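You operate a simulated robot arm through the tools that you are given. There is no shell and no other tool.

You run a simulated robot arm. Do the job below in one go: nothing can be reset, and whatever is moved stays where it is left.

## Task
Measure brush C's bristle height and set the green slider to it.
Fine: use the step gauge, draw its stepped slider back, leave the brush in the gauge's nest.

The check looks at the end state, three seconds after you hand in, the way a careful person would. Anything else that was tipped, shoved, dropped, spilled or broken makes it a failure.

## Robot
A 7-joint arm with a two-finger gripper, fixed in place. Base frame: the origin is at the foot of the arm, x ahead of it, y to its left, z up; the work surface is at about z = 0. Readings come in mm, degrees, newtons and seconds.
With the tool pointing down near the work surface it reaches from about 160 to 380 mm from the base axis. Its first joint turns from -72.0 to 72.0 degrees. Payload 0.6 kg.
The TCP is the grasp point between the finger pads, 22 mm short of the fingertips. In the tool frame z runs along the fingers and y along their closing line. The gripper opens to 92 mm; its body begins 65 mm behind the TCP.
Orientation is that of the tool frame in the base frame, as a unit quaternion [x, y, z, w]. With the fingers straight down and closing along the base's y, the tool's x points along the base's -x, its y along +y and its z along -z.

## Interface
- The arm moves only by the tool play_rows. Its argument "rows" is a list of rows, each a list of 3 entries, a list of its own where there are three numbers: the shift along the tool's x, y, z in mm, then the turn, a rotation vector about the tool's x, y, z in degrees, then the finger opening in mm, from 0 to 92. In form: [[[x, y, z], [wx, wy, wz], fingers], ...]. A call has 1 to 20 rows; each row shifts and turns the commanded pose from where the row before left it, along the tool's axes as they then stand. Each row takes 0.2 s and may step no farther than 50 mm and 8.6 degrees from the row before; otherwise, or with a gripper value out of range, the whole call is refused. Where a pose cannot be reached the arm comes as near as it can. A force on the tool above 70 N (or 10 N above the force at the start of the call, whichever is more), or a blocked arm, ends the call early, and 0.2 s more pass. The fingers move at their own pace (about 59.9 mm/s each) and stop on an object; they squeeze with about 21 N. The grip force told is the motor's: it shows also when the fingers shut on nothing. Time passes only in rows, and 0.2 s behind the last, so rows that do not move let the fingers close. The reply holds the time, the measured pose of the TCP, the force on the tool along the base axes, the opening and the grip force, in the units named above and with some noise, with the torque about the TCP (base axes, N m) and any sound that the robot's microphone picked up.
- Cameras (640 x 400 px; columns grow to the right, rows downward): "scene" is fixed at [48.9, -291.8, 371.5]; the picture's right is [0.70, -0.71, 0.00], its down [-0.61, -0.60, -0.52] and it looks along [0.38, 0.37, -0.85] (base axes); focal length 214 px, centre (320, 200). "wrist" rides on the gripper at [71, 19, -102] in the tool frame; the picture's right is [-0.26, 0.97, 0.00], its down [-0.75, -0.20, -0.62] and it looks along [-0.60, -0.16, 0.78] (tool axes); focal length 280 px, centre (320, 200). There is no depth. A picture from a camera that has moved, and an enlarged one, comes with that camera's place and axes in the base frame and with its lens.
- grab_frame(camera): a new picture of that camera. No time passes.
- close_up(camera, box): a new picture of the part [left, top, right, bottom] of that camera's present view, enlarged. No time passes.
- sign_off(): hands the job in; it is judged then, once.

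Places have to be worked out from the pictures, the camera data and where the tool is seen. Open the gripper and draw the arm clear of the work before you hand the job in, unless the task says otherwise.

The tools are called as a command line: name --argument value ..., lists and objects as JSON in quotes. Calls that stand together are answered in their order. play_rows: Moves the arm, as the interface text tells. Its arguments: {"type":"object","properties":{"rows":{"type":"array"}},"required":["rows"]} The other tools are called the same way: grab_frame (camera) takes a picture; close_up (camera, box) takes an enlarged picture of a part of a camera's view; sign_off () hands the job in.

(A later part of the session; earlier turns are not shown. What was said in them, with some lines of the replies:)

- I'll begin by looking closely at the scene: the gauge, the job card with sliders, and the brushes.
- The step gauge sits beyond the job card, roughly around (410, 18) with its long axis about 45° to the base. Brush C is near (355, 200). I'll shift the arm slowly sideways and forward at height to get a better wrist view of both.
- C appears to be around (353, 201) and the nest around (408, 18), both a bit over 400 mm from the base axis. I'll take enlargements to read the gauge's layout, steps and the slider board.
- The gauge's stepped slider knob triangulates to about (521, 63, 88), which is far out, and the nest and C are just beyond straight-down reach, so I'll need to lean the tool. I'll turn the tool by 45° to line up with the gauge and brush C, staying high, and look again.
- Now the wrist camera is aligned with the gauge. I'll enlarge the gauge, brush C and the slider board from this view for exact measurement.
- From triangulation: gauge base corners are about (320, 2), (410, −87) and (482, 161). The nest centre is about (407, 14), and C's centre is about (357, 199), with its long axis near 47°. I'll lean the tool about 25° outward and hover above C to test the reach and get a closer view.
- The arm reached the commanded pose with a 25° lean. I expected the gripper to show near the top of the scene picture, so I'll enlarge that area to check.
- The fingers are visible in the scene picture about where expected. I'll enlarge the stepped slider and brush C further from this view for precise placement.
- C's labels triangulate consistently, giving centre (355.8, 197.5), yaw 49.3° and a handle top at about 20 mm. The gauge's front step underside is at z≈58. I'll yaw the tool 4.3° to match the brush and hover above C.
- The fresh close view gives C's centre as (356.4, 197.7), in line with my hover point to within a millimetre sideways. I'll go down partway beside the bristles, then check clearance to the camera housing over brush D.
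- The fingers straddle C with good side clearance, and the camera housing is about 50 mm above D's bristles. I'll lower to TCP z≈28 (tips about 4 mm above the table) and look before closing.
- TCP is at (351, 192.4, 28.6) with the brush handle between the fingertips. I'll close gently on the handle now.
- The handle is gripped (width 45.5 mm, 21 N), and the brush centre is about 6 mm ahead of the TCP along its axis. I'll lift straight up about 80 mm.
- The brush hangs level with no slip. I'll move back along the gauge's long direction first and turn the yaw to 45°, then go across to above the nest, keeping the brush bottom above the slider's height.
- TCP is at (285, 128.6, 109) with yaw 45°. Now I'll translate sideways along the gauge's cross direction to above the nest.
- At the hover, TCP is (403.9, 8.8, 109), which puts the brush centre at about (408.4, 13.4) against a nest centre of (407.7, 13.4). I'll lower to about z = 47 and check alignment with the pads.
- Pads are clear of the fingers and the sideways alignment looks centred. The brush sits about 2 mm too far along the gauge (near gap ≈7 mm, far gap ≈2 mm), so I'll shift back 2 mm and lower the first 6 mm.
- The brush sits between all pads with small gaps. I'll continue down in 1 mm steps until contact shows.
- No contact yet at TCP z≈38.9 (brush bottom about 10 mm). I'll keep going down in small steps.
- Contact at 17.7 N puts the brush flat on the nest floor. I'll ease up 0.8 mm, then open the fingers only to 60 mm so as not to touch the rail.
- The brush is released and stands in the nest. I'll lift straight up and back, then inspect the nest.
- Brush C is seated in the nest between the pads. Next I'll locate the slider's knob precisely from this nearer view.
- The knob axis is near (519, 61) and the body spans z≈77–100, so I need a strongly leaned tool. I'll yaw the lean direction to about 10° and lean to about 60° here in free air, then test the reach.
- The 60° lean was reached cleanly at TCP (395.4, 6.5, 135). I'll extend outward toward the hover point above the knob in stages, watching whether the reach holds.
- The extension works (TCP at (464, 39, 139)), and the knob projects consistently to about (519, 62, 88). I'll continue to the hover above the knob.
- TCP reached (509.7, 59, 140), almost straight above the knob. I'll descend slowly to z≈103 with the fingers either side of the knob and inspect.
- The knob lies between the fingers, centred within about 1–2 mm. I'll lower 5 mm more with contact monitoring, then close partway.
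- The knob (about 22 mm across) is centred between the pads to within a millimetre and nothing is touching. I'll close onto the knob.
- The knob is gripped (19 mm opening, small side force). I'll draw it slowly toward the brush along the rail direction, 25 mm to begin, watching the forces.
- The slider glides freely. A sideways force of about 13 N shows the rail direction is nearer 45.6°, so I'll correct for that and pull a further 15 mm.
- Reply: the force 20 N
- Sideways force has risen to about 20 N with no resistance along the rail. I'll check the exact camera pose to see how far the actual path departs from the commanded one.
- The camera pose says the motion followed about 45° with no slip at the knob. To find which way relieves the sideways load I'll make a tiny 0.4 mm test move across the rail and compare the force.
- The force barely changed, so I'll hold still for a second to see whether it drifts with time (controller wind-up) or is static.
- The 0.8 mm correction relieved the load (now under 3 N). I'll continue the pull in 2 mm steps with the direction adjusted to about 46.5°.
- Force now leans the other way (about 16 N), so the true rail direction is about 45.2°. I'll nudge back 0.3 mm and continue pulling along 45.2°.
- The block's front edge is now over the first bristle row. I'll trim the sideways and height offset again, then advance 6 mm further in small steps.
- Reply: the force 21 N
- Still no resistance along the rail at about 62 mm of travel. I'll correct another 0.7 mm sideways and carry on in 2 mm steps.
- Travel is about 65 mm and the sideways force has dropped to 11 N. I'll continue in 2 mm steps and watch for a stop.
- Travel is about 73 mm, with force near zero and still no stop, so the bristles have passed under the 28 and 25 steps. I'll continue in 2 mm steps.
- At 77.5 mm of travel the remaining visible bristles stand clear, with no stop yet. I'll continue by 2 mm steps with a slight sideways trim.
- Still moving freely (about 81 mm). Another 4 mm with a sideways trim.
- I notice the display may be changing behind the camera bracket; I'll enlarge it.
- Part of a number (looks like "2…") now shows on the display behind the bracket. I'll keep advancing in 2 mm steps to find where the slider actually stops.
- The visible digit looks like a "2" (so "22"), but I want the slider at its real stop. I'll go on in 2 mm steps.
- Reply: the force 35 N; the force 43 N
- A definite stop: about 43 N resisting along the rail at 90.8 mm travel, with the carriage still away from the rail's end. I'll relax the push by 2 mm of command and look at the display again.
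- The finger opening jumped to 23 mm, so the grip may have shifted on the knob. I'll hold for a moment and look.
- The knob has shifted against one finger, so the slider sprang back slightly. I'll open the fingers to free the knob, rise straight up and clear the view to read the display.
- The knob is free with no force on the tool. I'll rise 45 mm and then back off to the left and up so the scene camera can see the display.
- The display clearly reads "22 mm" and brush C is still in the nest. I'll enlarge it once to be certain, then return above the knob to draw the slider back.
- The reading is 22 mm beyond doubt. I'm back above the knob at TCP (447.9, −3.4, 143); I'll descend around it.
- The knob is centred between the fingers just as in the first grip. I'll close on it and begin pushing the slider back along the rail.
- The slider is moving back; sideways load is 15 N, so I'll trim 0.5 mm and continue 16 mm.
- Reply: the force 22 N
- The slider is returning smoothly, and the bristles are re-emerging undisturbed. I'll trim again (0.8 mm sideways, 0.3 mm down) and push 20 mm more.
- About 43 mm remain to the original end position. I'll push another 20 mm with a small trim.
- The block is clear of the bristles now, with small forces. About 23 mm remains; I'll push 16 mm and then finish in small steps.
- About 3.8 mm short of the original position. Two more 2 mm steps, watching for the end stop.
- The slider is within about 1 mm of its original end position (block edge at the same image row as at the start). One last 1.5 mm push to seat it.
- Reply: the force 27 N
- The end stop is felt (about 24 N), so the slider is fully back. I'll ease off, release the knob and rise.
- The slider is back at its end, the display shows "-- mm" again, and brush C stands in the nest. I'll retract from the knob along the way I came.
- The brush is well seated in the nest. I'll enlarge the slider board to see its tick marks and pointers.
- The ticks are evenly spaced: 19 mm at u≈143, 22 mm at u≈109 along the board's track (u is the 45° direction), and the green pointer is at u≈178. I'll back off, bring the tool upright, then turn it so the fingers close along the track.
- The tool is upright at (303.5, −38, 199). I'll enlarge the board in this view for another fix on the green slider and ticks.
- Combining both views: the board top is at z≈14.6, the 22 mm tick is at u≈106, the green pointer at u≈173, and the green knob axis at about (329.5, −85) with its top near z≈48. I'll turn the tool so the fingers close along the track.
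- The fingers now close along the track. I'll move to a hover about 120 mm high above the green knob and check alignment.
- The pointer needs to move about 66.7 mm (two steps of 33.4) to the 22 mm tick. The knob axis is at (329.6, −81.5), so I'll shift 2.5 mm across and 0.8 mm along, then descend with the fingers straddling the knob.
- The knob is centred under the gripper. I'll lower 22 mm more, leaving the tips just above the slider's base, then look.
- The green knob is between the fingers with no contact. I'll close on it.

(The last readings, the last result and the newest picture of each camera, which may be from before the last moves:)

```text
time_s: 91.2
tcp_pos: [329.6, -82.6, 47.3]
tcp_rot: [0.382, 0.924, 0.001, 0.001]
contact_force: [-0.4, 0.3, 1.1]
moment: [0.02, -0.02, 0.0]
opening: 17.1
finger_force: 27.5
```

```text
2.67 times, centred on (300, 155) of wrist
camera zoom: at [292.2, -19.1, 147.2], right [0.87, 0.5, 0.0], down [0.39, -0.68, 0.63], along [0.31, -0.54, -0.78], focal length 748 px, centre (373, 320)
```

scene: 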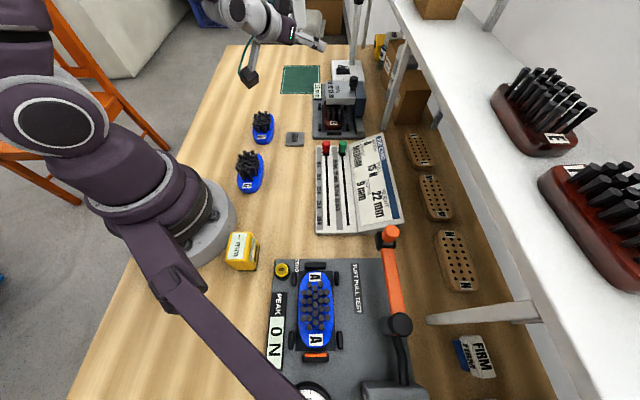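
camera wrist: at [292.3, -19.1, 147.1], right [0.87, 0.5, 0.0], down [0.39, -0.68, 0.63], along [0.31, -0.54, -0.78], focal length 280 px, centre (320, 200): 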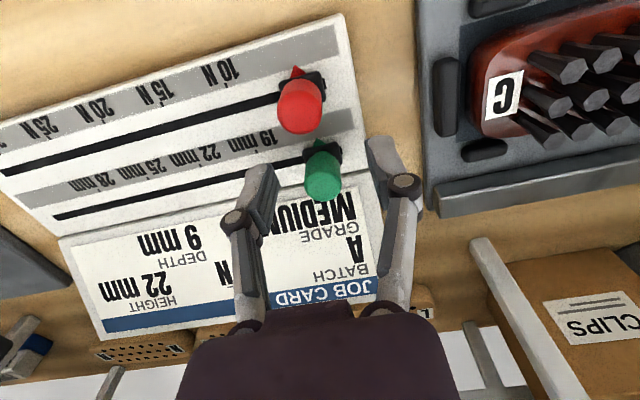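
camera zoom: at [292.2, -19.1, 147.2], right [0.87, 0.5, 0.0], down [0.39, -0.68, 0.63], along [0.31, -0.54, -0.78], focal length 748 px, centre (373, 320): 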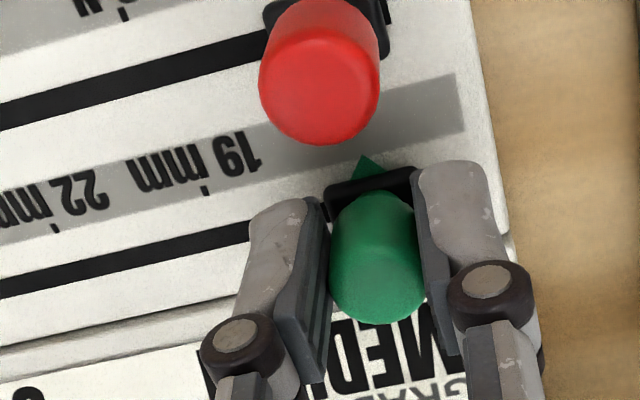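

The knob is held (17 mm) with no side load. I'll drag it along the track toward the near end, 32 mm first, watching the force.

play_rows --rows '[[[0, -2, 0], [0, 0, 0], 12], [[0, -2, 0], [0, 0, 0], 12], [[0, -4, 0], [0, 0, 0], 12], [[0, -4, 0], [0, 0, 0], 12], [[0, -4, 0], [0, 0, 0], 12], [[0, -4, 0], [0, 0, 0], 12], [[0, -4, 0], [0, 0, 0], 12], [[0, -4, 0], [0, 0, 0], 12], [[0, -4, 0], [0, 0, 0], 12], [[0, 0, 0], [0, 0, 0], 12]]'

close_up --camera "wrist" --box '[180, 80, 420, 230]'

close_up --camera "scene" --box '[300, 110, 380, 210]'

```text
time_s: 93.4
tcp_pos: [306.9, -105.3, 46.3]
tcp_rot: [0.382, 0.924, -0.001, 0.0]
contact_force: [5.4, -7.8, -22.5]
moment: [-0.07, -0.05, 0.0]
opening: 17.4
finger_force: 27.9
```

```text
2.67 times, centred on (300, 155) of wrist
camera zoom: at [269.8, -41.4, 147.2], right [0.87, 0.5, 0.0], down [0.39, -0.68, 0.63], along [0.31, -0.54, -0.78], focal length 748 px, centre (373, 320)
```

zoom: 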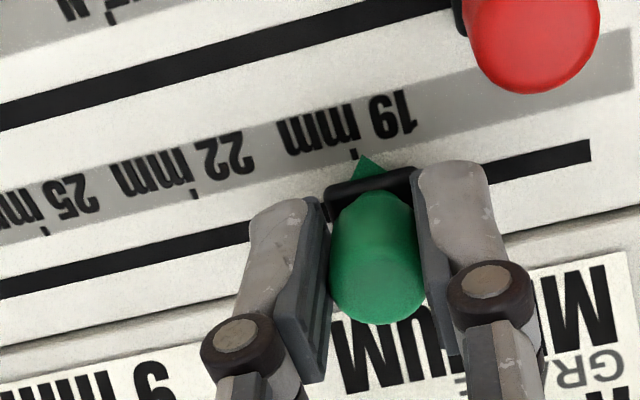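

```text
4.00 times, centred on (340, 160) of scene
camera zoom: at [49.0, -291.8, 371.5], right [0.7, -0.71, 0.0], down [-0.61, -0.6, -0.52], along [0.38, 0.37, -0.85], focal length 858 px, centre (240, 360)
```

zoom: 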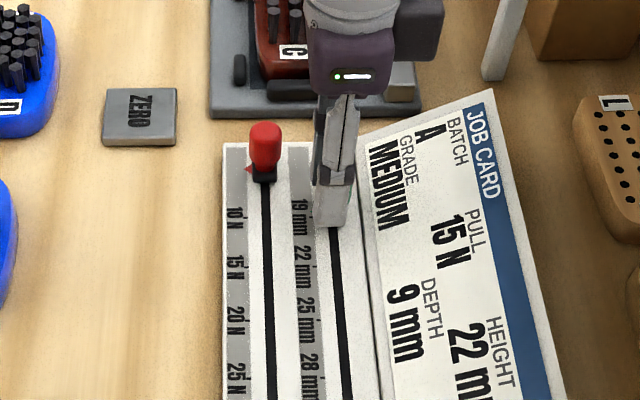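

The drag works: the pointer is just short of the 19 mm tick, with about 35 mm left. The tool is pulling up about 22 N, so I'll lower 0.5 mm first and then drag 28 mm more.

play_rows --rows '[[[0, 0, 0.5], [0, 0, 0], 12], [[0, 0, 0.3], [0, 0, 0], 12], [[0, 0, 0], [0, 0, 0], 12]]'

play_rows --rows '[[[-0.1, -4, 0], [0, 0, 0], 12], [[-0.1, -4, 0], [0, 0, 0], 12], [[0, -4, 0], [0, 0, 0], 12], [[0, 0, 0], [0, 0, 0], 12]]'

```text
time_s: 94.2
tcp_pos: [307.2, -104.1, 46.1]
tcp_rot: [0.382, 0.924, 0.0, 0.001]
contact_force: [0.3, 0.4, 17.1]
moment: [-0.05, -0.01, 0.06]
opening: 17.4
finger_force: 28.0
```

```text
time_s: 95.2
tcp_pos: [297.7, -114.1, 45.9]
tcp_rot: [0.381, 0.924, 0.0, -0.001]
contact_force: [-4.0, 3.8, 17.1]
moment: [0.03, 0.04, 0.05]
opening: 16.8
finger_force: 27.9
```

Now it presses down 17 N, so I'll raise 0.35 mm and drag 14 mm further.

play_rows --rows '[[[0, 0, -0.35], [0, 0, 0], 12], [[0.1, -4, 0], [0, 0, 0], 12], [[0, -4, 0], [0, 0, 0], 12], [[0, -4, 0], [0, 0, 0], 12], [[0, -2, 0], [0, 0, 0], 12], [[0, 0, 0], [0, 0, 0], 12]]'

close_up --camera "wrist" --box '[180, 80, 420, 230]'

```text
time_s: 96.6
tcp_pos: [289.0, -122.9, 44.6]
tcp_rot: [0.382, 0.924, -0.001, -0.001]
contact_force: [1.0, -1.8, -35.5]
moment: [0.01, 0.06, 0.01]
opening: 17.2
finger_force: 28.2
```

```text
2.67 times, centred on (300, 155) of wrist
camera zoom: at [251.6, -60.0, 146.9], right [0.87, 0.5, 0.0], down [0.39, -0.68, 0.62], along [0.31, -0.54, -0.78], focal length 748 px, centre (373, 320)
```

zoom: 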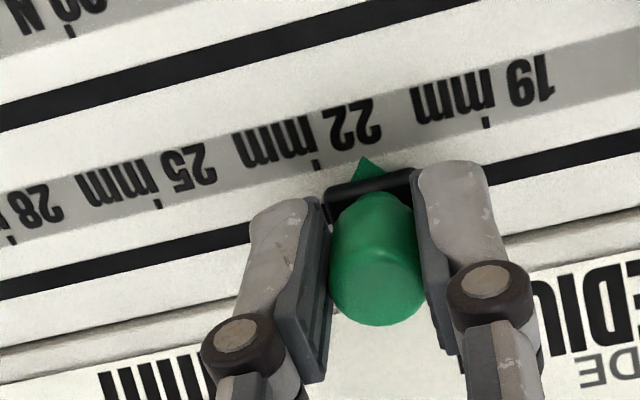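

Only about 9 mm remain to the 22 mm tick. The tool is pulling up 35 N, so I'll lower 0.6 mm, then drag 7 mm.

play_rows --rows '[[[0, 0, 0.6], [0, 0, 0], 12], [[0, 0, 0], [0, 0, 0], 12]]'

play_rows --rows '[[[0, -2, 0], [0, 0, 0], 12], [[0, -2, 0], [0, 0, 0], 12], [[0, -2, 0], [0, 0, 0], 12], [[0, -1, 0], [0, 0, 0], 12], [[0, 0, 0], [0, 0, 0], 12]]'

close_up --camera "wrist" --box '[260, 100, 360, 180]'

```text
time_s: 97.2
tcp_pos: [288.7, -122.6, 46.2]
tcp_rot: [0.381, 0.924, 0.0, 0.0]
contact_force: [-10.5, 9.5, 6.3]
moment: [0.27, 0.33, -0.05]
opening: 17.0
finger_force: 27.8
```

```text
time_s: 98.4
tcp_pos: [283.3, -128.7, 45.4]
tcp_rot: [0.382, 0.924, 0.0, 0.0]
contact_force: [-7.0, 5.6, 7.5]
moment: [0.14, 0.15, 0.01]
opening: 16.9
finger_force: 28.2
```

```text
5.00 times, centred on (310, 140) of wrist
camera zoom: at [246.6, -65.1, 146.5], right [0.87, 0.5, 0.0], down [0.39, -0.68, 0.63], along [0.31, -0.54, -0.78], focal length 1402 px, centre (370, 500)
```

zoom: 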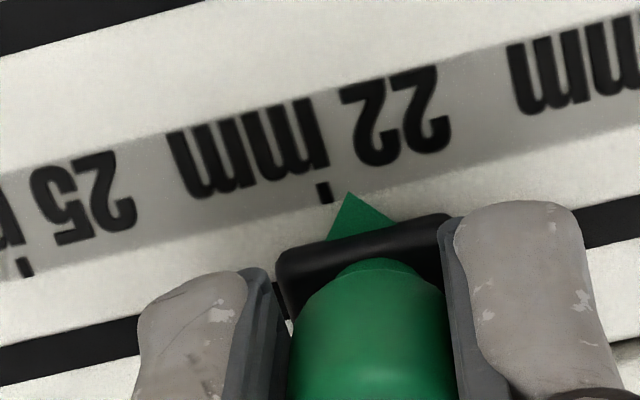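

The pointer tip is about 2.8 mm from the 22 mm tick. I'll make that last small move.

play_rows --rows '[[[0, -1.4, 0], [0, 0, 0], 12], [[0, -1.4, 0], [0, 0, 0], 12], [[0, 0, 0], [0, 0, 0], 12]]'

close_up --camera "wrist" --box '[260, 100, 360, 180]'

```text
time_s: 99.2
tcp_pos: [281.7, -130.9, 45.7]
tcp_rot: [0.382, 0.924, 0.0, 0.001]
contact_force: [-5.5, 5.6, 13.0]
moment: [0.04, 0.05, 0.02]
opening: 17.0
finger_force: 27.7
```

```text
5.00 times, centred on (310, 140) of wrist
camera zoom: at [244.7, -66.8, 146.3], right [0.87, 0.5, 0.0], down [0.39, -0.68, 0.63], along [0.31, -0.54, -0.78], focal length 1402 px, centre (370, 500)
```

zoom: 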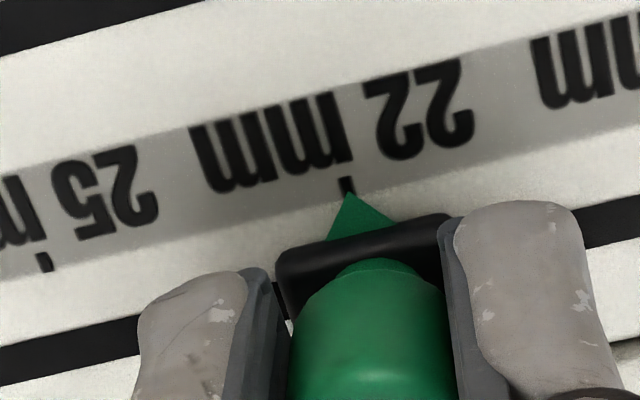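

The tip now sits on the 22 mm tick to within about 0.3 mm. I'll release the knob and rise straight up, then check from both cameras.

play_rows --rows '[[[0, -0.2, -0.25], [0, 0, 0], 12], [[0, 0, 0], [0, 0, 0], 12], [[0, 0, 0], [0, 0, 0], 24], [[0, 0, 0], [0, 0, 0], 40], [[0, 0, 0], [0, 0, 0], 46], [[0, 0, 0], [0, 0, 0], 46]]'

close_up --camera "wrist" --box '[180, 80, 420, 230]'

```text
time_s: 100.6
tcp_pos: [281.7, -130.3, 45.0]
tcp_rot: [0.382, 0.924, 0.0, 0.0]
contact_force: [0.3, 1.0, -0.4]
moment: [0.03, -0.02, 0.01]
opening: 45.8
finger_force: 0.0
```

```text
2.67 times, centred on (300, 155) of wrist
camera zoom: at [244.6, -67.2, 146.5], right [0.87, 0.5, 0.0], down [0.39, -0.68, 0.63], along [0.31, -0.54, -0.78], focal length 748 px, centre (373, 320)
```

zoom: 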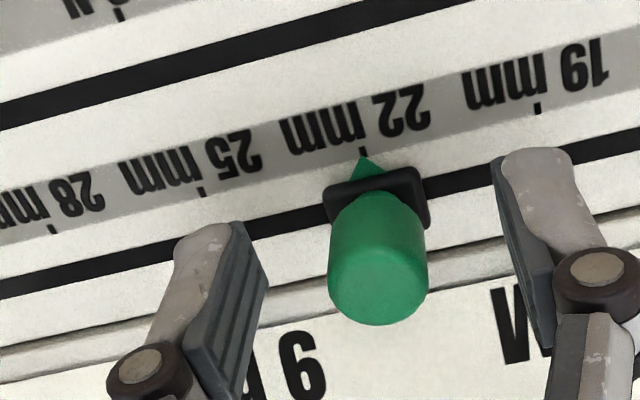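

The pointer is on the 22 mm tick and the knob is free. I'll rise straight up 110 mm.

play_rows --rows '[[[0, 0, -5], [0, 0, 0], 46], [[0, 0, -10], [0, 0, 0], 46], [[0, 0, -10], [0, 0, 0], 46], [[0, 0, -15], [0, 0, 0], 46], [[0, 0, -15], [0, 0, 0], 46], [[0, 0, -15], [0, 0, 0], 46], [[0, 0, -15], [0, 0, 0], 46], [[0, 0, -15], [0, 0, 0], 60], [[0, 0, -15], [0, 0, 0], 75], [[0, 0, -15], [0, 0, 0], 92], [[0, 0, -10], [0, 0, 0], 92], [[0, 0, 0], [0, 0, 0], 92]]'

grab_frame --camera "wrist"

grab_frame --camera "scene"

```text
time_s: 103.2
tcp_pos: [282.0, -130.4, 186.5]
tcp_rot: [0.382, 0.924, 0.0, 0.0]
contact_force: [-0.9, 0.4, 0.0]
moment: [0.0, -0.02, 0.01]
opening: 92.1
finger_force: 0.1
```

```text
taken
camera wrist: at [245.4, -67.6, 287.1], right [0.87, 0.5, 0.0], down [0.39, -0.68, 0.63], along [0.31, -0.54, -0.78], focal length 280 px, centre (320, 200)
```

wrist: 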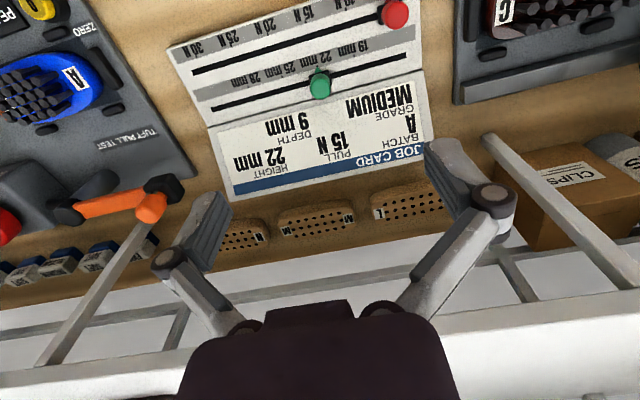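

```text
taken
```

scene: 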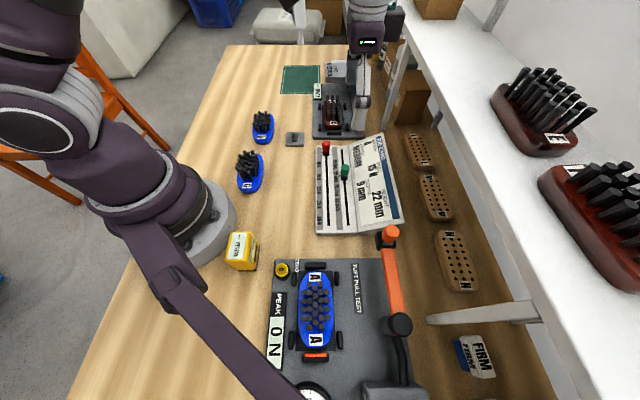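

The gripper is open and clear. I'll draw the arm back toward its starting area, then make a final check of everything.

play_rows --rows '[[[9, 0, -12], [0, 0, 0], 92], [[9, 0, -12], [0, 0, 0], 92], [[9, 0, -12], [0, 0, 0], 92], [[9, 0, -12], [0, 0, 0], 92], [[9, 0, -12], [0, 0, 0], 92], [[9, 0, -12], [0, 0, 0], 92], [[9, 0, -12], [0, 0, 0], 92], [[9, 0, -12], [0, 0, 0], 92], [[9, 0, -12], [0, 0, 0], 92], [[9, 0, -8], [0, 0, 0], 92], [[9, 0, 0], [0, 0, 0], 92], [[0, 0, 0], [0, 0, 0], 92]]'

grab_frame --camera "scene"

close_up --camera "scene" --box '[300, 40, 390, 140]'

close_up --camera "scene" --box '[310, 130, 370, 240]'

close_up --camera "scene" --box '[325, 155, 365, 195]'

```text
time_s: 105.8
tcp_pos: [210.7, -61.3, 301.9]
tcp_rot: [0.382, 0.924, 0.0, 0.0]
contact_force: [1.0, -0.8, -1.2]
moment: [-0.02, -0.01, 0.03]
opening: 91.9
finger_force: 0.0
```

```text
taken
```

scene: 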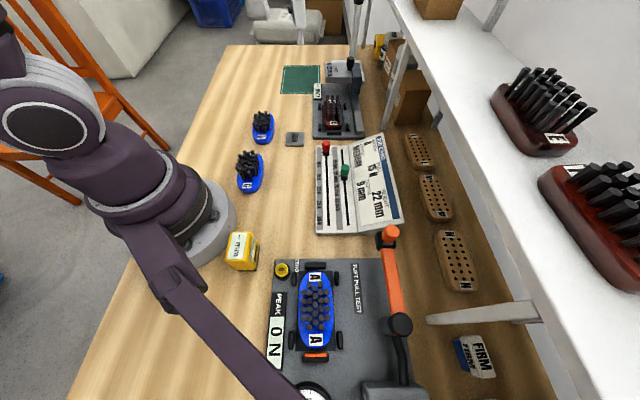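

```text
4.00 times, centred on (345, 90) of scene
camera zoom: at [48.9, -291.8, 371.5], right [0.7, -0.71, 0.0], down [-0.61, -0.6, -0.52], along [0.38, 0.37, -0.85], focal length 858 px, centre (220, 640)
```

zoom: 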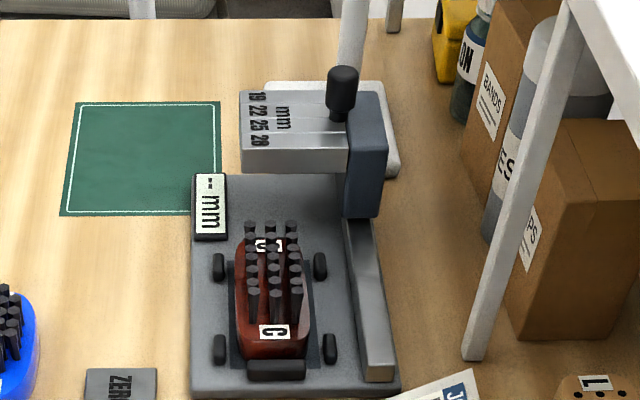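

```text
3.64 times, centred on (340, 185) of scene
camera zoom: at [48.9, -291.8, 371.5], right [0.7, -0.71, 0.0], down [-0.61, -0.6, -0.52], along [0.38, 0.37, -0.85], focal length 780 px, centre (247, 254)
```

zoom: 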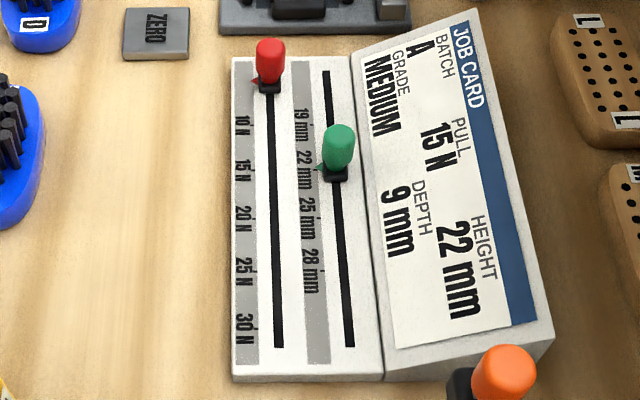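

```text
10.00 times, centred on (345, 175) of scene
camera zoom: at [48.9, -291.8, 371.5], right [0.7, -0.71, 0.0], down [-0.61, -0.6, -0.52], along [0.38, 0.37, -0.85], focal length 2145 px, centre (70, 450)
```

zoom: 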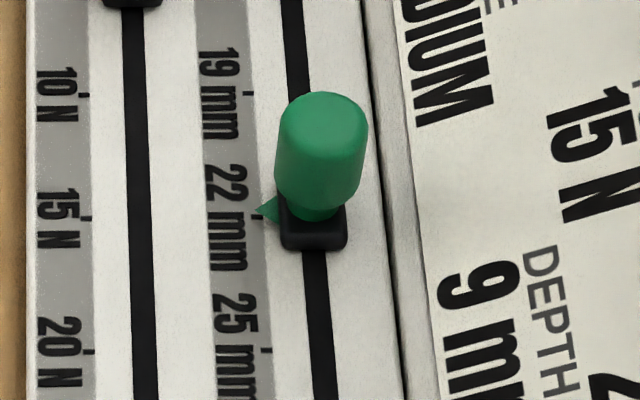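

Final check: brush C stands level in the gauge's nest, the stepped slider is back at its end stop, and the green pointer is on the 22 mm tick. Everything else is where it was, and the arm is clear with the gripper open, so I'm handing in.

sign_off

```text
The job is handed in.
```

Brush C's bristle height measured 22 mm on the step gauge, and the green slider is set to its 22 mm mark.

- **Measurement:** I placed brush C in the gauge's nest and pulled the stepped slider over it until it stopped. The display read "22 mm".
- **Gauge:** the stepped slider is drawn back to its end stop. Brush C is still in the nest, sitting level and resting against the near end pad.
- **Green slider:** the pointer sits on the 22 mm tick, within about half a millimetre as judged from the pictures.
- **Everything else:** the other brushes, the red slider and the ZERO block look as they did at the start. The gripper is open and the arm is drawn back clear of the work.

I did not do a zero check with the ZERO block, since the task didn't ask for one.
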